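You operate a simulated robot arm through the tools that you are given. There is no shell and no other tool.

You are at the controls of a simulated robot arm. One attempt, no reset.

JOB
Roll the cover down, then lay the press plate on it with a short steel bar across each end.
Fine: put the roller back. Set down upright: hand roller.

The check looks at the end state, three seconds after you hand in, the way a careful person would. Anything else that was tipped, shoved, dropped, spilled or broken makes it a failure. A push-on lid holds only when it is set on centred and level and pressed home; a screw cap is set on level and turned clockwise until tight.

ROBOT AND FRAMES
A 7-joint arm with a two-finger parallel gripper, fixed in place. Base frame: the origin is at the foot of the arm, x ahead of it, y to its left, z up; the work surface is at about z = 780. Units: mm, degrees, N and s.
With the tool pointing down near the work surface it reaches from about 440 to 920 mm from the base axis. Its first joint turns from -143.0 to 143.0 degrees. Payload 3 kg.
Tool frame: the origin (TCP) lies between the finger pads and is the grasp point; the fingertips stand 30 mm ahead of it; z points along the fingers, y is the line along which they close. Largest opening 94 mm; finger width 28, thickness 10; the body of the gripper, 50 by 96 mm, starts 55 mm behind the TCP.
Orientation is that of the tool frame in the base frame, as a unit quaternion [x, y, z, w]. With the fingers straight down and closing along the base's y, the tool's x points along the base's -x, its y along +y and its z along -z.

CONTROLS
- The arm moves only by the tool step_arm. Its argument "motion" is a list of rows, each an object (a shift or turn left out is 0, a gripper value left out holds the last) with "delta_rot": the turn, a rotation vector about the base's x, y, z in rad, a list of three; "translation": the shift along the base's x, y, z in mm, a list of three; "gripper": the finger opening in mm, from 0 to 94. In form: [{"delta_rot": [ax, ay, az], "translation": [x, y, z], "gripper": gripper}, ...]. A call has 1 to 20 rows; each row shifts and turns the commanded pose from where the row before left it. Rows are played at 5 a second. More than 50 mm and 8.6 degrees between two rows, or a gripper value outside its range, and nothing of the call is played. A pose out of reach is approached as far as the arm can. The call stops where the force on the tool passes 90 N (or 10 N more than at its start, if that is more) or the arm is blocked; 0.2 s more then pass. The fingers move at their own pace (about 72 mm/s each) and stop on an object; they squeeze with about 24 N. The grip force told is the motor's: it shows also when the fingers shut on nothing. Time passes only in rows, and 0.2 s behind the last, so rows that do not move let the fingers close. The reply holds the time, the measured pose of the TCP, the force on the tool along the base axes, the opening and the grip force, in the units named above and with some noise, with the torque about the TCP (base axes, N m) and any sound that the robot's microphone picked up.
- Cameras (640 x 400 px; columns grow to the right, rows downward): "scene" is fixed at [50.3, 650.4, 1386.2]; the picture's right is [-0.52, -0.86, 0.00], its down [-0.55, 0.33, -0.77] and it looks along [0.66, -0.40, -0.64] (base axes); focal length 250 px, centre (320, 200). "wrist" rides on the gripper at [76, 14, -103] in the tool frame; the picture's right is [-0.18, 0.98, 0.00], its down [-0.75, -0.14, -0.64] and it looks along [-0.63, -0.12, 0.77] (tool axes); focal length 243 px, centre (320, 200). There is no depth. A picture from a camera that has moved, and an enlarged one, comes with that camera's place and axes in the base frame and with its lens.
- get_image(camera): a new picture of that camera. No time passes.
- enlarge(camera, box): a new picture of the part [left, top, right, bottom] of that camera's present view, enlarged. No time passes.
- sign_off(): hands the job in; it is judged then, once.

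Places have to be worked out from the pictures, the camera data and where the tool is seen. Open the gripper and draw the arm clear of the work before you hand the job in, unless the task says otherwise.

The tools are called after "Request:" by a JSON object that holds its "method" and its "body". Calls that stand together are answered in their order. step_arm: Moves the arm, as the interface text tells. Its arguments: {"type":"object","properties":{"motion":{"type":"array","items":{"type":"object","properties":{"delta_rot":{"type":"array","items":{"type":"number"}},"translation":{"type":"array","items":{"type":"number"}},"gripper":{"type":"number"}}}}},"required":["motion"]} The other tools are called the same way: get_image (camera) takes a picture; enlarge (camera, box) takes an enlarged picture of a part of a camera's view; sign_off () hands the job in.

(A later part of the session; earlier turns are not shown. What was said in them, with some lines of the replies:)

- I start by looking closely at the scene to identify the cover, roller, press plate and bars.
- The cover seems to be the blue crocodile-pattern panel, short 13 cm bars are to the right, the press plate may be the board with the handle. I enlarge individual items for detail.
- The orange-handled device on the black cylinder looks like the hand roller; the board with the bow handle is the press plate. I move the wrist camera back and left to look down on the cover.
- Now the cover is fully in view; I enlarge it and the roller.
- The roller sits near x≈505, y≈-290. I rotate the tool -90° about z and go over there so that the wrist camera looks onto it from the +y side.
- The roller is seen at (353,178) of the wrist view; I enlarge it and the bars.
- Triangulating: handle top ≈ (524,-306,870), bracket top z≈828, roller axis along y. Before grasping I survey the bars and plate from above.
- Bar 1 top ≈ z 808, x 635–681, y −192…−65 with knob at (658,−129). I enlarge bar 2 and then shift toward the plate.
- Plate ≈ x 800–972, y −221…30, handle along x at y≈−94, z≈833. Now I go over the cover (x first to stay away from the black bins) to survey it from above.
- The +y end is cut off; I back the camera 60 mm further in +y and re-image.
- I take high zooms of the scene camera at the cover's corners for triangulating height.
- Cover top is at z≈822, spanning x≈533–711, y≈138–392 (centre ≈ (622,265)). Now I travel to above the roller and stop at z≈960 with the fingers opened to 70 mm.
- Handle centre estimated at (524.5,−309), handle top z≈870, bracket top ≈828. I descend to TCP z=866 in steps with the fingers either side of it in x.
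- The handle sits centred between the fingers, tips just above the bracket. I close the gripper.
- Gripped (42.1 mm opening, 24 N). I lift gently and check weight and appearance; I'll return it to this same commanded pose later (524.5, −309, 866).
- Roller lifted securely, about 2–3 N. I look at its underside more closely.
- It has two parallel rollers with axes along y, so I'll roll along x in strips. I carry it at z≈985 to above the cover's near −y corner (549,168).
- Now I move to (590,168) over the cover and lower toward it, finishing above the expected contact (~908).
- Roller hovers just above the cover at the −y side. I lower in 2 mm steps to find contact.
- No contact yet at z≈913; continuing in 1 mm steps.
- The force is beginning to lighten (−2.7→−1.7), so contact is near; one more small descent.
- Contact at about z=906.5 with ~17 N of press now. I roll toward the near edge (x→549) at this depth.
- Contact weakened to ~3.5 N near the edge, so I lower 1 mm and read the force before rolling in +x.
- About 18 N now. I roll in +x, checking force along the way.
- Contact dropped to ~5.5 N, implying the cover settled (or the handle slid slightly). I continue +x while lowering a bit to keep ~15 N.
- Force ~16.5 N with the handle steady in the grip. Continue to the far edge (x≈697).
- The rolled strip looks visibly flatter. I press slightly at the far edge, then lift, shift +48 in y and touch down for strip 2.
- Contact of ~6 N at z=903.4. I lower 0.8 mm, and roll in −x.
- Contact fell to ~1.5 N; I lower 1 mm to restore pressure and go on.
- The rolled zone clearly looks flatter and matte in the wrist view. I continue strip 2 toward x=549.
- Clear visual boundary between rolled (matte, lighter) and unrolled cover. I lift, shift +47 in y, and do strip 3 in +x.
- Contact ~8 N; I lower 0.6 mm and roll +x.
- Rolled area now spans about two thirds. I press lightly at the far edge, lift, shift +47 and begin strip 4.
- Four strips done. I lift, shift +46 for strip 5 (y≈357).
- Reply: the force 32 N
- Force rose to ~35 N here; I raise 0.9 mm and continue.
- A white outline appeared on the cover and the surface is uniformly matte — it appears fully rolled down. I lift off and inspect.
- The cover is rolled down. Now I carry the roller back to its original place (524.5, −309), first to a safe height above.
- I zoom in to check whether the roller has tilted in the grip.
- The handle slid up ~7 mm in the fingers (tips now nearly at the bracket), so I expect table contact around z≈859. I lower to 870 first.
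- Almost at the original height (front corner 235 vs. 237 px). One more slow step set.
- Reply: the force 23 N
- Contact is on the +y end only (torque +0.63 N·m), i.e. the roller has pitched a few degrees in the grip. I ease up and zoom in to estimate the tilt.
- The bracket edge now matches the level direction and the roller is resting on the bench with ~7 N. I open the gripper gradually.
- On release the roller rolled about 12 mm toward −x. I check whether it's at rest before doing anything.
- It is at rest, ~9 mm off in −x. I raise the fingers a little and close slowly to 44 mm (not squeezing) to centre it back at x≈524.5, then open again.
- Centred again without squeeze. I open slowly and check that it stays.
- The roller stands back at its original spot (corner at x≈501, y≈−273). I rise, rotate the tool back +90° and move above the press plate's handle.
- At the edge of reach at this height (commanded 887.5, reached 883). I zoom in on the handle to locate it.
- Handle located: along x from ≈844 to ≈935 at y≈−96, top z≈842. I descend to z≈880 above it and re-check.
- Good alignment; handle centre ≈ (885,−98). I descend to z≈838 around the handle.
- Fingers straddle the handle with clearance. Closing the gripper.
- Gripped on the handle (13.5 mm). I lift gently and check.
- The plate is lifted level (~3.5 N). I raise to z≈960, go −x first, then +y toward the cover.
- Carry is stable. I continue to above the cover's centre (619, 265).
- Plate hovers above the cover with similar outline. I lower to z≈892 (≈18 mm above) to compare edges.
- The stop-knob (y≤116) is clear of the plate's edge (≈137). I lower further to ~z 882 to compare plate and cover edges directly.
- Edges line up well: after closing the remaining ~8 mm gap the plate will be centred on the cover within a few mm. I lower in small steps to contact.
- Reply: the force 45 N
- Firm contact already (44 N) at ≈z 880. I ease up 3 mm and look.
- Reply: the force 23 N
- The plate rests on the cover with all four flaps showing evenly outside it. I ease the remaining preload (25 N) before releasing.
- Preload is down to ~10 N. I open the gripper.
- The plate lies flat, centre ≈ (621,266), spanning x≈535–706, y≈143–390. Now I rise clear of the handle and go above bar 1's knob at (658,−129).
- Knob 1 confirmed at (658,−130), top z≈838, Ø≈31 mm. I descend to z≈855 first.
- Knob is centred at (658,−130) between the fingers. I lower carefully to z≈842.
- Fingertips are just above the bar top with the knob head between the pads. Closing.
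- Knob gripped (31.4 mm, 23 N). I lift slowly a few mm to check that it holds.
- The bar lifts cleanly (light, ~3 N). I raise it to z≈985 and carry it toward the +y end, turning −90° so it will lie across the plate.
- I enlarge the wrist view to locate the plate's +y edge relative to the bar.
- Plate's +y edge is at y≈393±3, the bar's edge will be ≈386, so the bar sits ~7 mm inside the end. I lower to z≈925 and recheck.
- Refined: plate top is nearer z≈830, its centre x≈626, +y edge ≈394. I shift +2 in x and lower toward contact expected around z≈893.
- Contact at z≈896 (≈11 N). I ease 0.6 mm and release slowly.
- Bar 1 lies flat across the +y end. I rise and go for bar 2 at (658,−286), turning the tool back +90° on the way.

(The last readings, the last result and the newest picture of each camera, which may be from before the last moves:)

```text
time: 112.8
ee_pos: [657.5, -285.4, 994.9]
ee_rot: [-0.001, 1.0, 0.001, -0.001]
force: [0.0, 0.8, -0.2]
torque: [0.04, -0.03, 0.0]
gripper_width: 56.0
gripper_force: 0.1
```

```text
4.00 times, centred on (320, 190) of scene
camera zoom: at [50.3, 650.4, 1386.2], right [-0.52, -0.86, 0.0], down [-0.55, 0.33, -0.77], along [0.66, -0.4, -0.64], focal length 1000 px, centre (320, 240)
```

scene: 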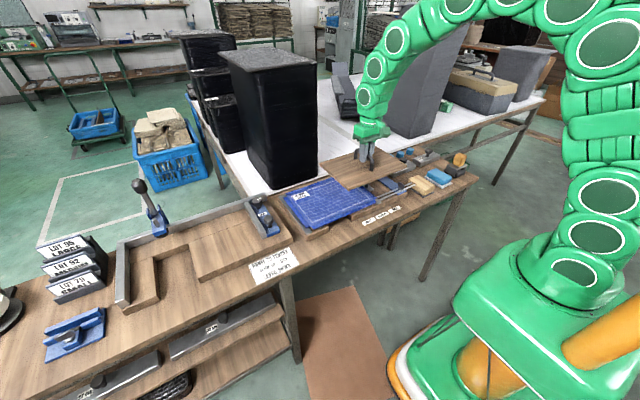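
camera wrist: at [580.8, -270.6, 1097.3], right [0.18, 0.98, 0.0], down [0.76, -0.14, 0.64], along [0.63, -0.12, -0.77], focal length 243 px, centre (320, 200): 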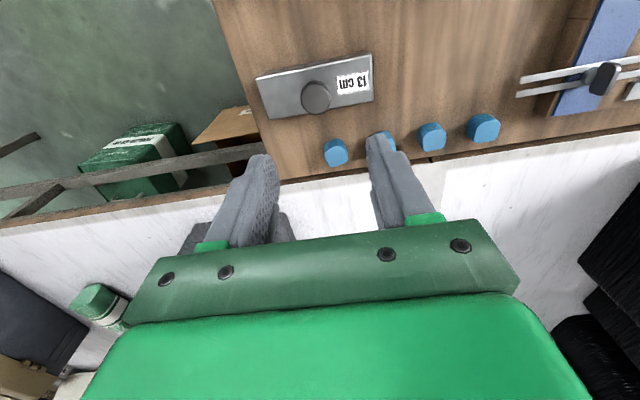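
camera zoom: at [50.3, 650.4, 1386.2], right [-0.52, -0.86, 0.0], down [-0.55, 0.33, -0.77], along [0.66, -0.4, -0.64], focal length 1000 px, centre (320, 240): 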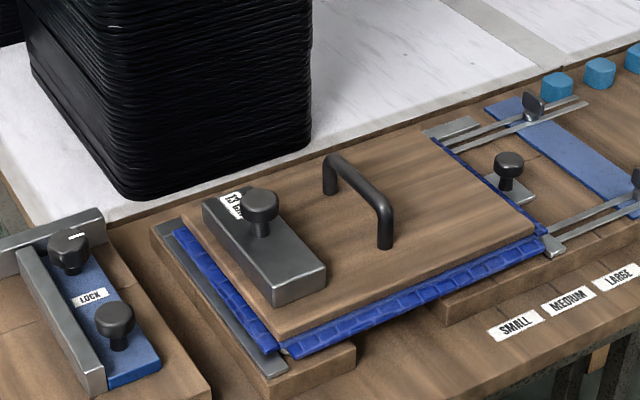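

Bar 1 sits well. Bar 2's centre works out at (659,−290). I shift and descend to z≈857, then check.

Request:
{"method": "step_arm", "body": {"motion": [{"translation": [0.5, -5, -20]}, {"translation": [0, 0, -40]}, {"translation": [0, 0, -40]}, {"translation": [0, 0, -39]}]}}

Request:
{"method": "enlarge", "body": {"camera": "wrist", "box": [240, 110, 400, 230]}}

Request:
{"method": "enlarge", "body": {"camera": "scene", "box": [400, 120, 460, 175]}}

```text
time: 113.8
ee_pos: [658.9, -289.6, 857.4]
ee_rot: [0.0, 1.0, 0.001, 0.001]
force: [0.2, 0.1, -0.5]
torque: [-0.01, 0.04, 0.02]
gripper_width: 55.9
gripper_force: 0.0
```

```text
3.33 times, centred on (320, 170) of wrist
camera zoom: at [582.2, -275.7, 959.3], right [0.18, 0.98, 0.0], down [0.75, -0.14, 0.64], along [0.63, -0.12, -0.77], focal length 809 px, centre (320, 300)
```

zoom: 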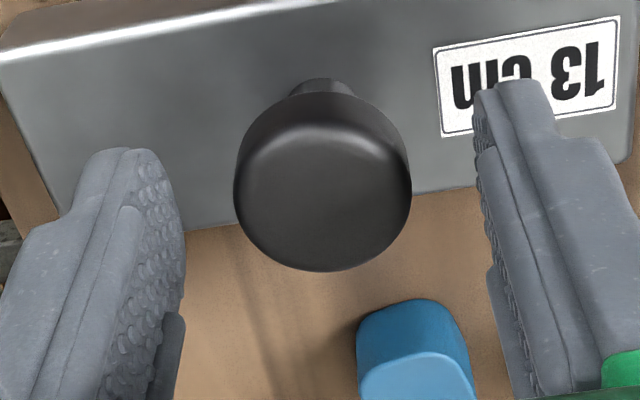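

```text
7.27 times, centred on (430, 148) of scene
camera zoom: at [50.3, 650.4, 1386.2], right [-0.52, -0.86, 0.0], down [-0.55, 0.33, -0.77], along [0.66, -0.4, -0.64], focal length 1817 px, centre (-480, 582)
```

zoom: 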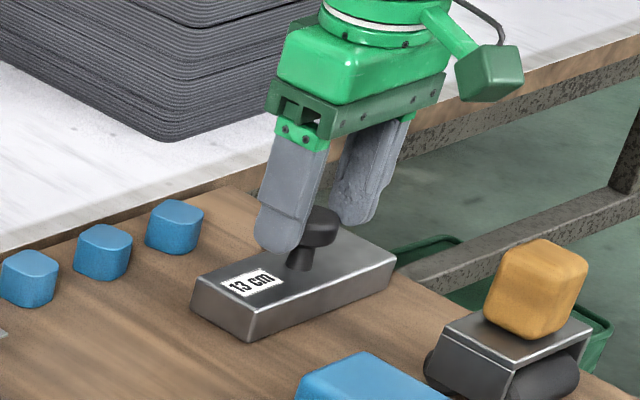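

Well aligned (knob ~1–2 mm toward −x). I correct slightly, lower to z≈843 and close.

Request:
{"method": "step_arm", "body": {"motion": [{"translation": [-1.5, -1, -5]}, {"translation": [0, 0, -5]}, {"translation": [0, 0, -3.7]}, {"gripper": 45}, {"gripper": 36}, {"gripper": 30}, {"gripper": 20}, {"gripper": 10}, {}]}}

Request:
{"method": "enlarge", "body": {"camera": "scene", "box": [400, 120, 460, 175]}}

```text
time: 115.8
ee_pos: [657.6, -291.8, 842.8]
ee_rot: [0.0, 1.0, 0.0, -0.001]
force: [1.0, 0.9, 0.5]
torque: [0.02, -0.08, 0.02]
gripper_width: 31.2
gripper_force: 24.0
```

```text
7.27 times, centred on (430, 148) of scene
camera zoom: at [50.3, 650.4, 1386.2], right [-0.52, -0.86, 0.0], down [-0.55, 0.33, -0.77], along [0.66, -0.4, -0.64], focal length 1817 px, centre (-480, 582)
```

zoom: 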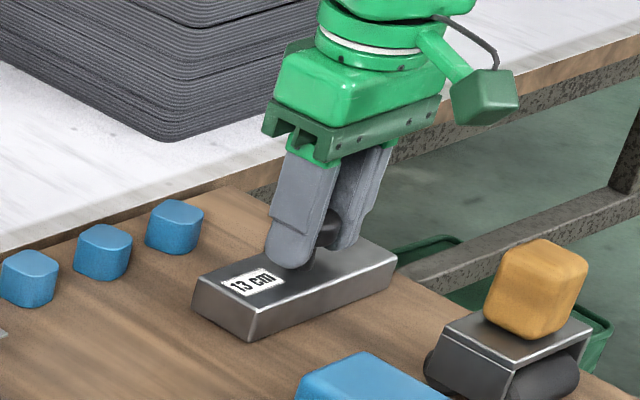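

Gripped (31.2 mm). I lift and carry it with a −90° turn to the −y end (626, 167).

Request:
{"method": "step_arm", "body": {"motion": [{"translation": [0, 0, 2]}, {"translation": [0, 0, 6]}, {"translation": [0, 0, 30]}, {"translation": [0, 0, 35]}, {"translation": [0, 0, 35]}, {"translation": [0, 0, 34]}, {"translation": [-2.2, 33, 0], "delta_rot": [0, 0, -0.1122]}, {"translation": [-2.2, 33, 0], "delta_rot": [0, 0, -0.1122]}, {"translation": [-2.2, 33, 0], "delta_rot": [0, 0, -0.1122]}, {"translation": [-2.2, 33, 0], "delta_rot": [0, 0, -0.1122]}, {"translation": [-2.2, 33, 0], "delta_rot": [0, 0, -0.1122]}, {"translation": [-2.2, 33, 0], "delta_rot": [0, 0, -0.1122]}, {"translation": [-2.2, 33, 0], "delta_rot": [0, 0, -0.1122]}, {"translation": [-2.2, 33, 0], "delta_rot": [0, 0, -0.1122]}, {"translation": [-2.2, 33, 0], "delta_rot": [0, 0, -0.1122]}, {"translation": [-2.2, 33, 0], "delta_rot": [0, 0, -0.1122]}, {"translation": [-2.2, 32, 0], "delta_rot": [0, 0, -0.1122]}, {"translation": [-2.2, 32, 0], "delta_rot": [0, 0, -0.1122]}, {"translation": [-2.2, 32, 0], "delta_rot": [0, 0, -0.1122]}, {"translation": [-2.4, 32, 0], "delta_rot": [0, 0, -0.1122]}]}}

Request:
{"method": "get_image", "body": {"camera": "wrist"}}

Request:
{"method": "enlarge", "body": {"camera": "scene", "box": [270, 110, 410, 230]}}

```text
time: 120.0
ee_pos: [625.8, 167.0, 985.1]
ee_rot: [0.708, 0.706, 0.001, 0.0]
force: [0.0, -1.0, -3.6]
torque: [0.01, 0.0, 0.0]
gripper_width: 31.1
gripper_force: 24.3
```

```text
taken
camera wrist: at [640.0, 244.0, 1087.4], right [0.98, -0.19, 0.0], down [-0.14, -0.75, 0.64], along [-0.12, -0.63, -0.77], focal length 243 px, centre (320, 200)
```

wrist: 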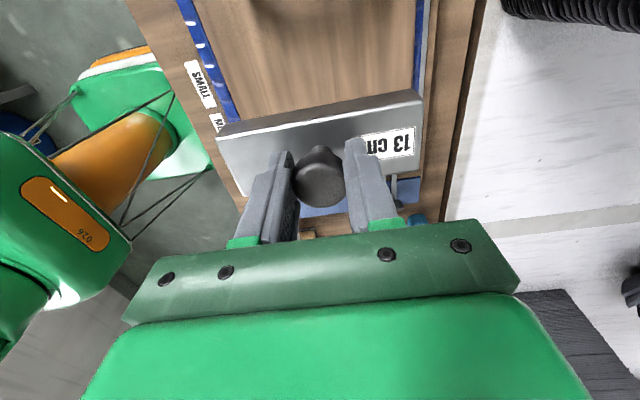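

```text
3.33 times, centred on (340, 170) of scene
camera zoom: at [50.3, 650.4, 1386.2], right [-0.52, -0.86, 0.0], down [-0.55, 0.33, -0.77], along [0.66, -0.4, -0.64], focal length 833 px, centre (253, 300)
```

zoom: 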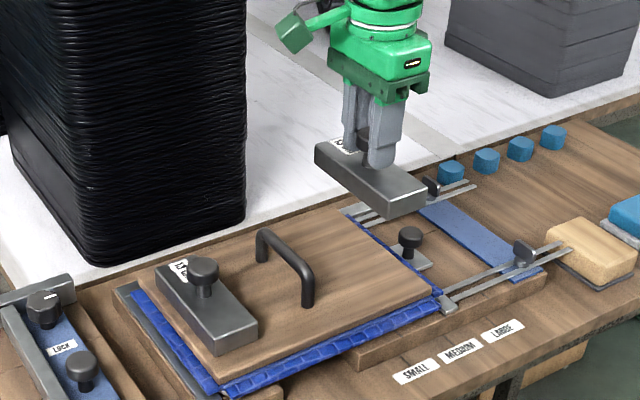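

Bar 2 is above the −y end, aligned across the plate. I lower to z≈903 and check.

Request:
{"method": "step_arm", "body": {"motion": [{"translation": [0, 0, -25]}, {"translation": [0, 0, -25]}, {"translation": [0, 0, -20]}, {"translation": [0, 0, -12]}]}}

Request:
{"method": "enlarge", "body": {"camera": "scene", "box": [320, 140, 400, 220]}}

Request:
{"method": "enlarge", "body": {"camera": "wrist", "box": [190, 60, 450, 240]}}

```text
time: 121.0
ee_pos: [626.0, 166.1, 903.3]
ee_rot: [0.708, 0.707, 0.0, 0.001]
force: [-0.1, -0.1, -3.7]
torque: [0.01, 0.02, 0.0]
gripper_width: 31.3
gripper_force: 24.1
```

```text
5.00 times, centred on (360, 180) of scene
camera zoom: at [50.3, 650.4, 1386.2], right [-0.52, -0.86, 0.0], down [-0.55, 0.33, -0.77], along [0.66, -0.4, -0.64], focal length 1250 px, centre (120, 300)
```

zoom: 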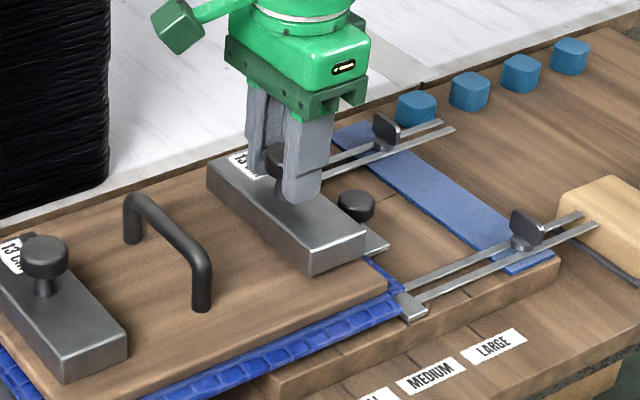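

```text
2.22 times, centred on (320, 150) of wrist
camera zoom: at [640.3, 243.3, 1005.8], right [0.98, -0.19, 0.0], down [-0.14, -0.75, 0.64], along [-0.12, -0.63, -0.77], focal length 539 px, centre (320, 311)
```

zoom: 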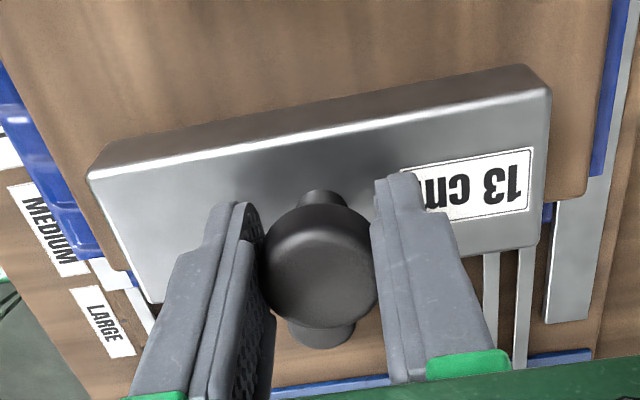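

The plate's −y edge is at ≈134, so the bar (edge ≈144) is ~10 mm inside. I lower to contact.

Request:
{"method": "step_arm", "body": {"motion": [{"translation": [0, 0, -2]}, {"translation": [0, 0, -2]}, {"translation": [0, 0, -1.5]}, {"translation": [0, 0, -1]}]}}

```text
time: 122.0
ee_pos: [626.5, 166.4, 898.6]
ee_rot: [0.708, 0.706, 0.001, 0.0]
force: [0.7, 0.0, -3.1]
torque: [-0.04, 0.08, 0.03]
gripper_width: 31.2
gripper_force: 24.3
```

Request:
{"method": "step_arm", "body": {"motion": [{"translation": [0, 0, -1]}, {"translation": [0, 0, -0.7]}]}}

```text
time: 122.6
ee_pos: [627.3, 166.1, 896.3]
ee_rot: [0.708, 0.707, 0.001, 0.0]
force: [0.6, -3.4, 9.5]
torque: [0.06, 0.0, -0.06]
gripper_width: 31.2
gripper_force: 24.2
```

Contact (~13 N) at z≈895. I ease 0.6 mm and release slowly.

Request:
{"method": "step_arm", "body": {"motion": [{"translation": [0, 0, 0.7]}, {"gripper": 33}, {"gripper": 36}, {"gripper": 44}, {"gripper": 56}, {}]}}

Request:
{"method": "enlarge", "body": {"camera": "scene", "box": [270, 140, 400, 240]}}

Request:
{"method": "enlarge", "body": {"camera": "wrist", "box": [190, 60, 450, 240]}}

```text
time: 124.0
ee_pos: [626.7, 167.2, 896.1]
ee_rot: [0.707, 0.707, 0.0, 0.001]
force: [0.1, -0.5, -0.1]
torque: [0.02, 0.05, 0.05]
gripper_width: 56.2
gripper_force: 0.1
```

```text
4.00 times, centred on (335, 190) of scene
camera zoom: at [50.3, 650.4, 1386.2], right [-0.52, -0.86, 0.0], down [-0.55, 0.33, -0.77], along [0.66, -0.4, -0.64], focal length 1000 px, centre (260, 240)
```

zoom: 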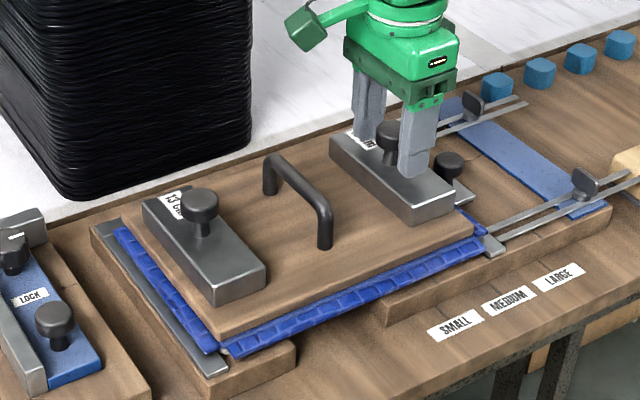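

```text
2.22 times, centred on (320, 150) of wrist
camera zoom: at [640.2, 243.5, 998.5], right [0.98, -0.19, 0.0], down [-0.14, -0.75, 0.64], along [-0.12, -0.63, -0.77], focal length 539 px, centre (320, 311)
```

zoom: 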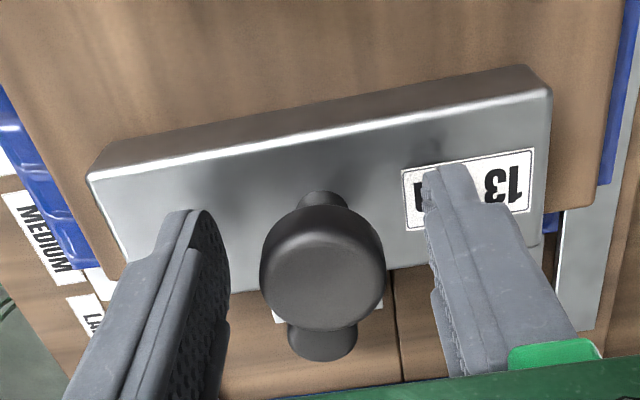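

Bar 2 rests flat across the −y end. I rise clear and withdraw the arm to a neutral position, then inspect.

Request:
{"method": "step_arm", "body": {"motion": [{"translation": [0, 0, 15]}, {"translation": [0, 0, 35]}, {"translation": [0, 0, 45]}, {"translation": [0, 0, 45]}, {"translation": [0, 0, 45]}, {"translation": [-20, -35, 20]}, {"translation": [-20, -40, 0]}, {"translation": [-20, -40, 0]}, {"translation": [-20, -40, 0]}]}}

Request:
{"method": "get_image", "body": {"camera": "scene"}}

Request:
{"method": "enlarge", "body": {"camera": "scene", "box": [260, 140, 400, 240]}}

Request:
{"method": "enlarge", "body": {"camera": "scene", "box": [370, 130, 490, 215]}}

```text
time: 126.0
ee_pos: [544.8, 10.7, 1100.8]
ee_rot: [0.707, 0.707, -0.002, -0.001]
force: [0.2, 0.6, -0.2]
torque: [-0.01, -0.04, -0.02]
gripper_width: 55.8
gripper_force: 0.1
```

```text
taken
```

scene: 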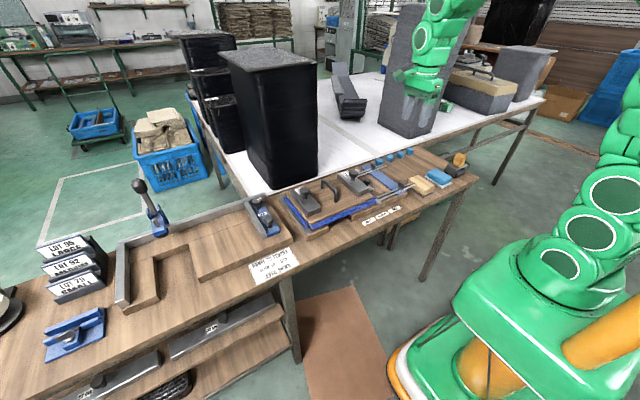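

```text
4.00 times, centred on (330, 190) of scene
camera zoom: at [50.3, 650.4, 1386.2], right [-0.52, -0.86, 0.0], down [-0.55, 0.33, -0.77], along [0.66, -0.4, -0.64], focal length 1000 px, centre (280, 240)
```

zoom: 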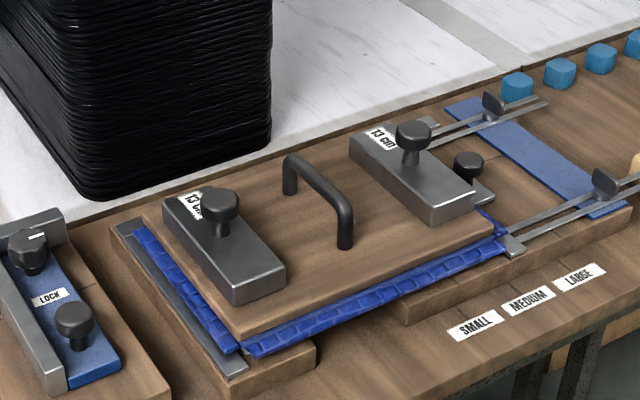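

```text
4.71 times, centred on (430, 172) of scene
camera zoom: at [50.3, 650.4, 1386.2], right [-0.52, -0.86, 0.0], down [-0.55, 0.33, -0.77], along [0.66, -0.4, -0.64], focal length 1176 px, centre (-198, 329)
```

zoom: 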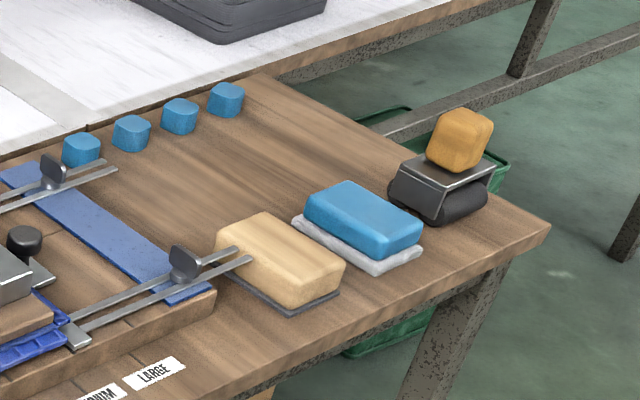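

Everything is in place: cover rolled, plate on it, a short bar across each end, roller upright at its spot. I open the gripper fully and do a last check from the wrist camera.

Request:
{"method": "step_arm", "body": {"motion": [{"gripper": 94}, {}, {}]}}

Request:
{"method": "get_image", "body": {"camera": "wrist"}}

Request:
{"method": "enlarge", "body": {"camera": "scene", "box": [345, 165, 405, 215]}}

```text
time: 126.8
ee_pos: [546.0, 10.9, 1100.3]
ee_rot: [0.707, 0.707, 0.0, 0.0]
force: [0.5, -0.4, 0.4]
torque: [0.01, 0.0, -0.01]
gripper_width: 93.9
gripper_force: 0.0
```

```text
taken
camera wrist: at [560.0, 87.7, 1202.8], right [0.98, -0.18, 0.0], down [-0.14, -0.75, 0.64], along [-0.12, -0.63, -0.77], focal length 243 px, centre (320, 200)
```

wrist: 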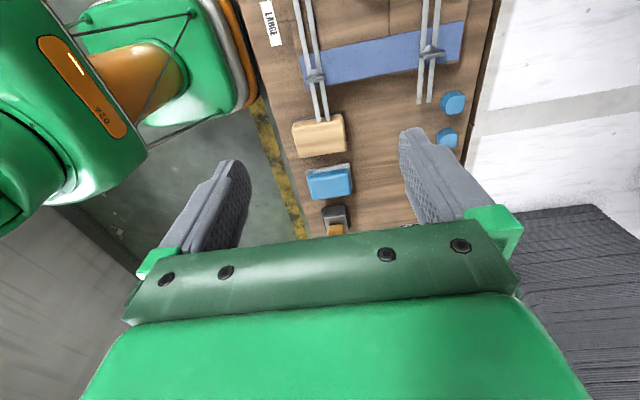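

```text
8.00 times, centred on (375, 190) of scene
camera zoom: at [50.3, 650.4, 1386.2], right [-0.52, -0.86, 0.0], down [-0.55, 0.33, -0.77], along [0.66, -0.4, -0.64], focal length 1999 px, centre (-120, 280)
```

zoom: 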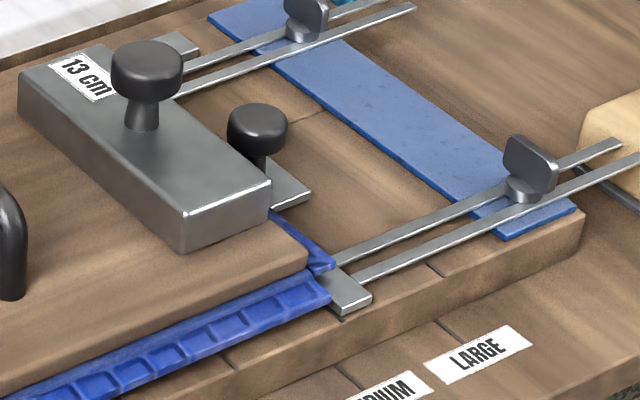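

I take a closer look at bar 2's seating at the plate's −y edge.

Request:
{"method": "enlarge", "body": {"camera": "scene", "box": [362, 180, 388, 202]}}

Request:
{"method": "enlarge", "body": {"camera": "scene", "box": [285, 185, 335, 230]}}

```text
16.00 times, centred on (375, 191) of scene
camera zoom: at [50.3, 650.4, 1386.2], right [-0.52, -0.86, 0.0], down [-0.55, 0.33, -0.77], along [0.66, -0.4, -0.64], focal length 3998 px, centre (-560, 344)
```

zoom: 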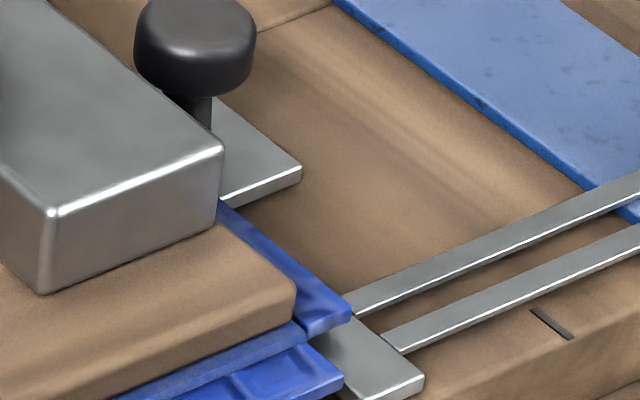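

```text
8.89 times, centred on (310, 208) of scene
camera zoom: at [50.3, 650.4, 1386.2], right [-0.52, -0.86, 0.0], down [-0.55, 0.33, -0.77], along [0.66, -0.4, -0.64], focal length 2221 px, centre (409, 133)
```

zoom: 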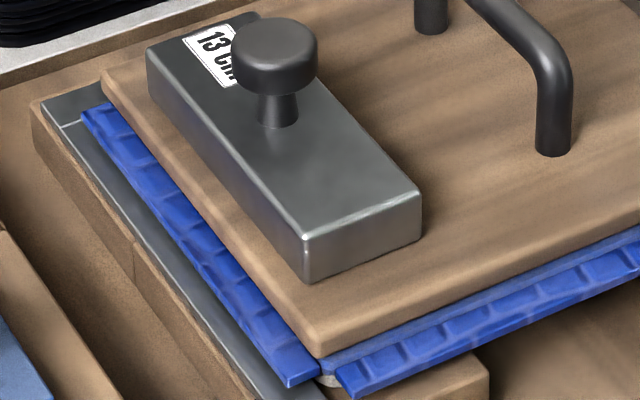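

Both bars sit fully on the plate (bar 2 ~2 mm, bar 1 ~10 mm inside the ends), level and stable, and the roller stands upright where it came from. The arm is clear and the gripper is open, so I hand in the job.

Request:
{"method": "sign_off", "body": {}}

```text
The job is handed in.
```

I rolled the cover down, laid the press plate on it, set a 13 cm bar across each end, put the roller back and handed the job in. No result of the check has come back, so what follows is from my last pictures and readings.

- **Cover:** I rolled it in five overlapping strips. The surface turned evenly matte and a white outline appeared on it, which I took as fully rolled down.
- **Press plate:** It lies flat on the cover. It is centred to about 5 mm.
- **Steel bars:** One 13 cm bar lies flat across each end, fully on the plate. One sits about 10 mm in from the plate's edge. The other is only about 2 mm in.
- **Roller:** It stands upright, within about 2 mm of where it started. When I first let go it rolled about 9 mm, so I nudged it back between the fingers and released it again.

In the last pictures nothing else looked disturbed. The gripper is fully open and the arm is clear of the work.
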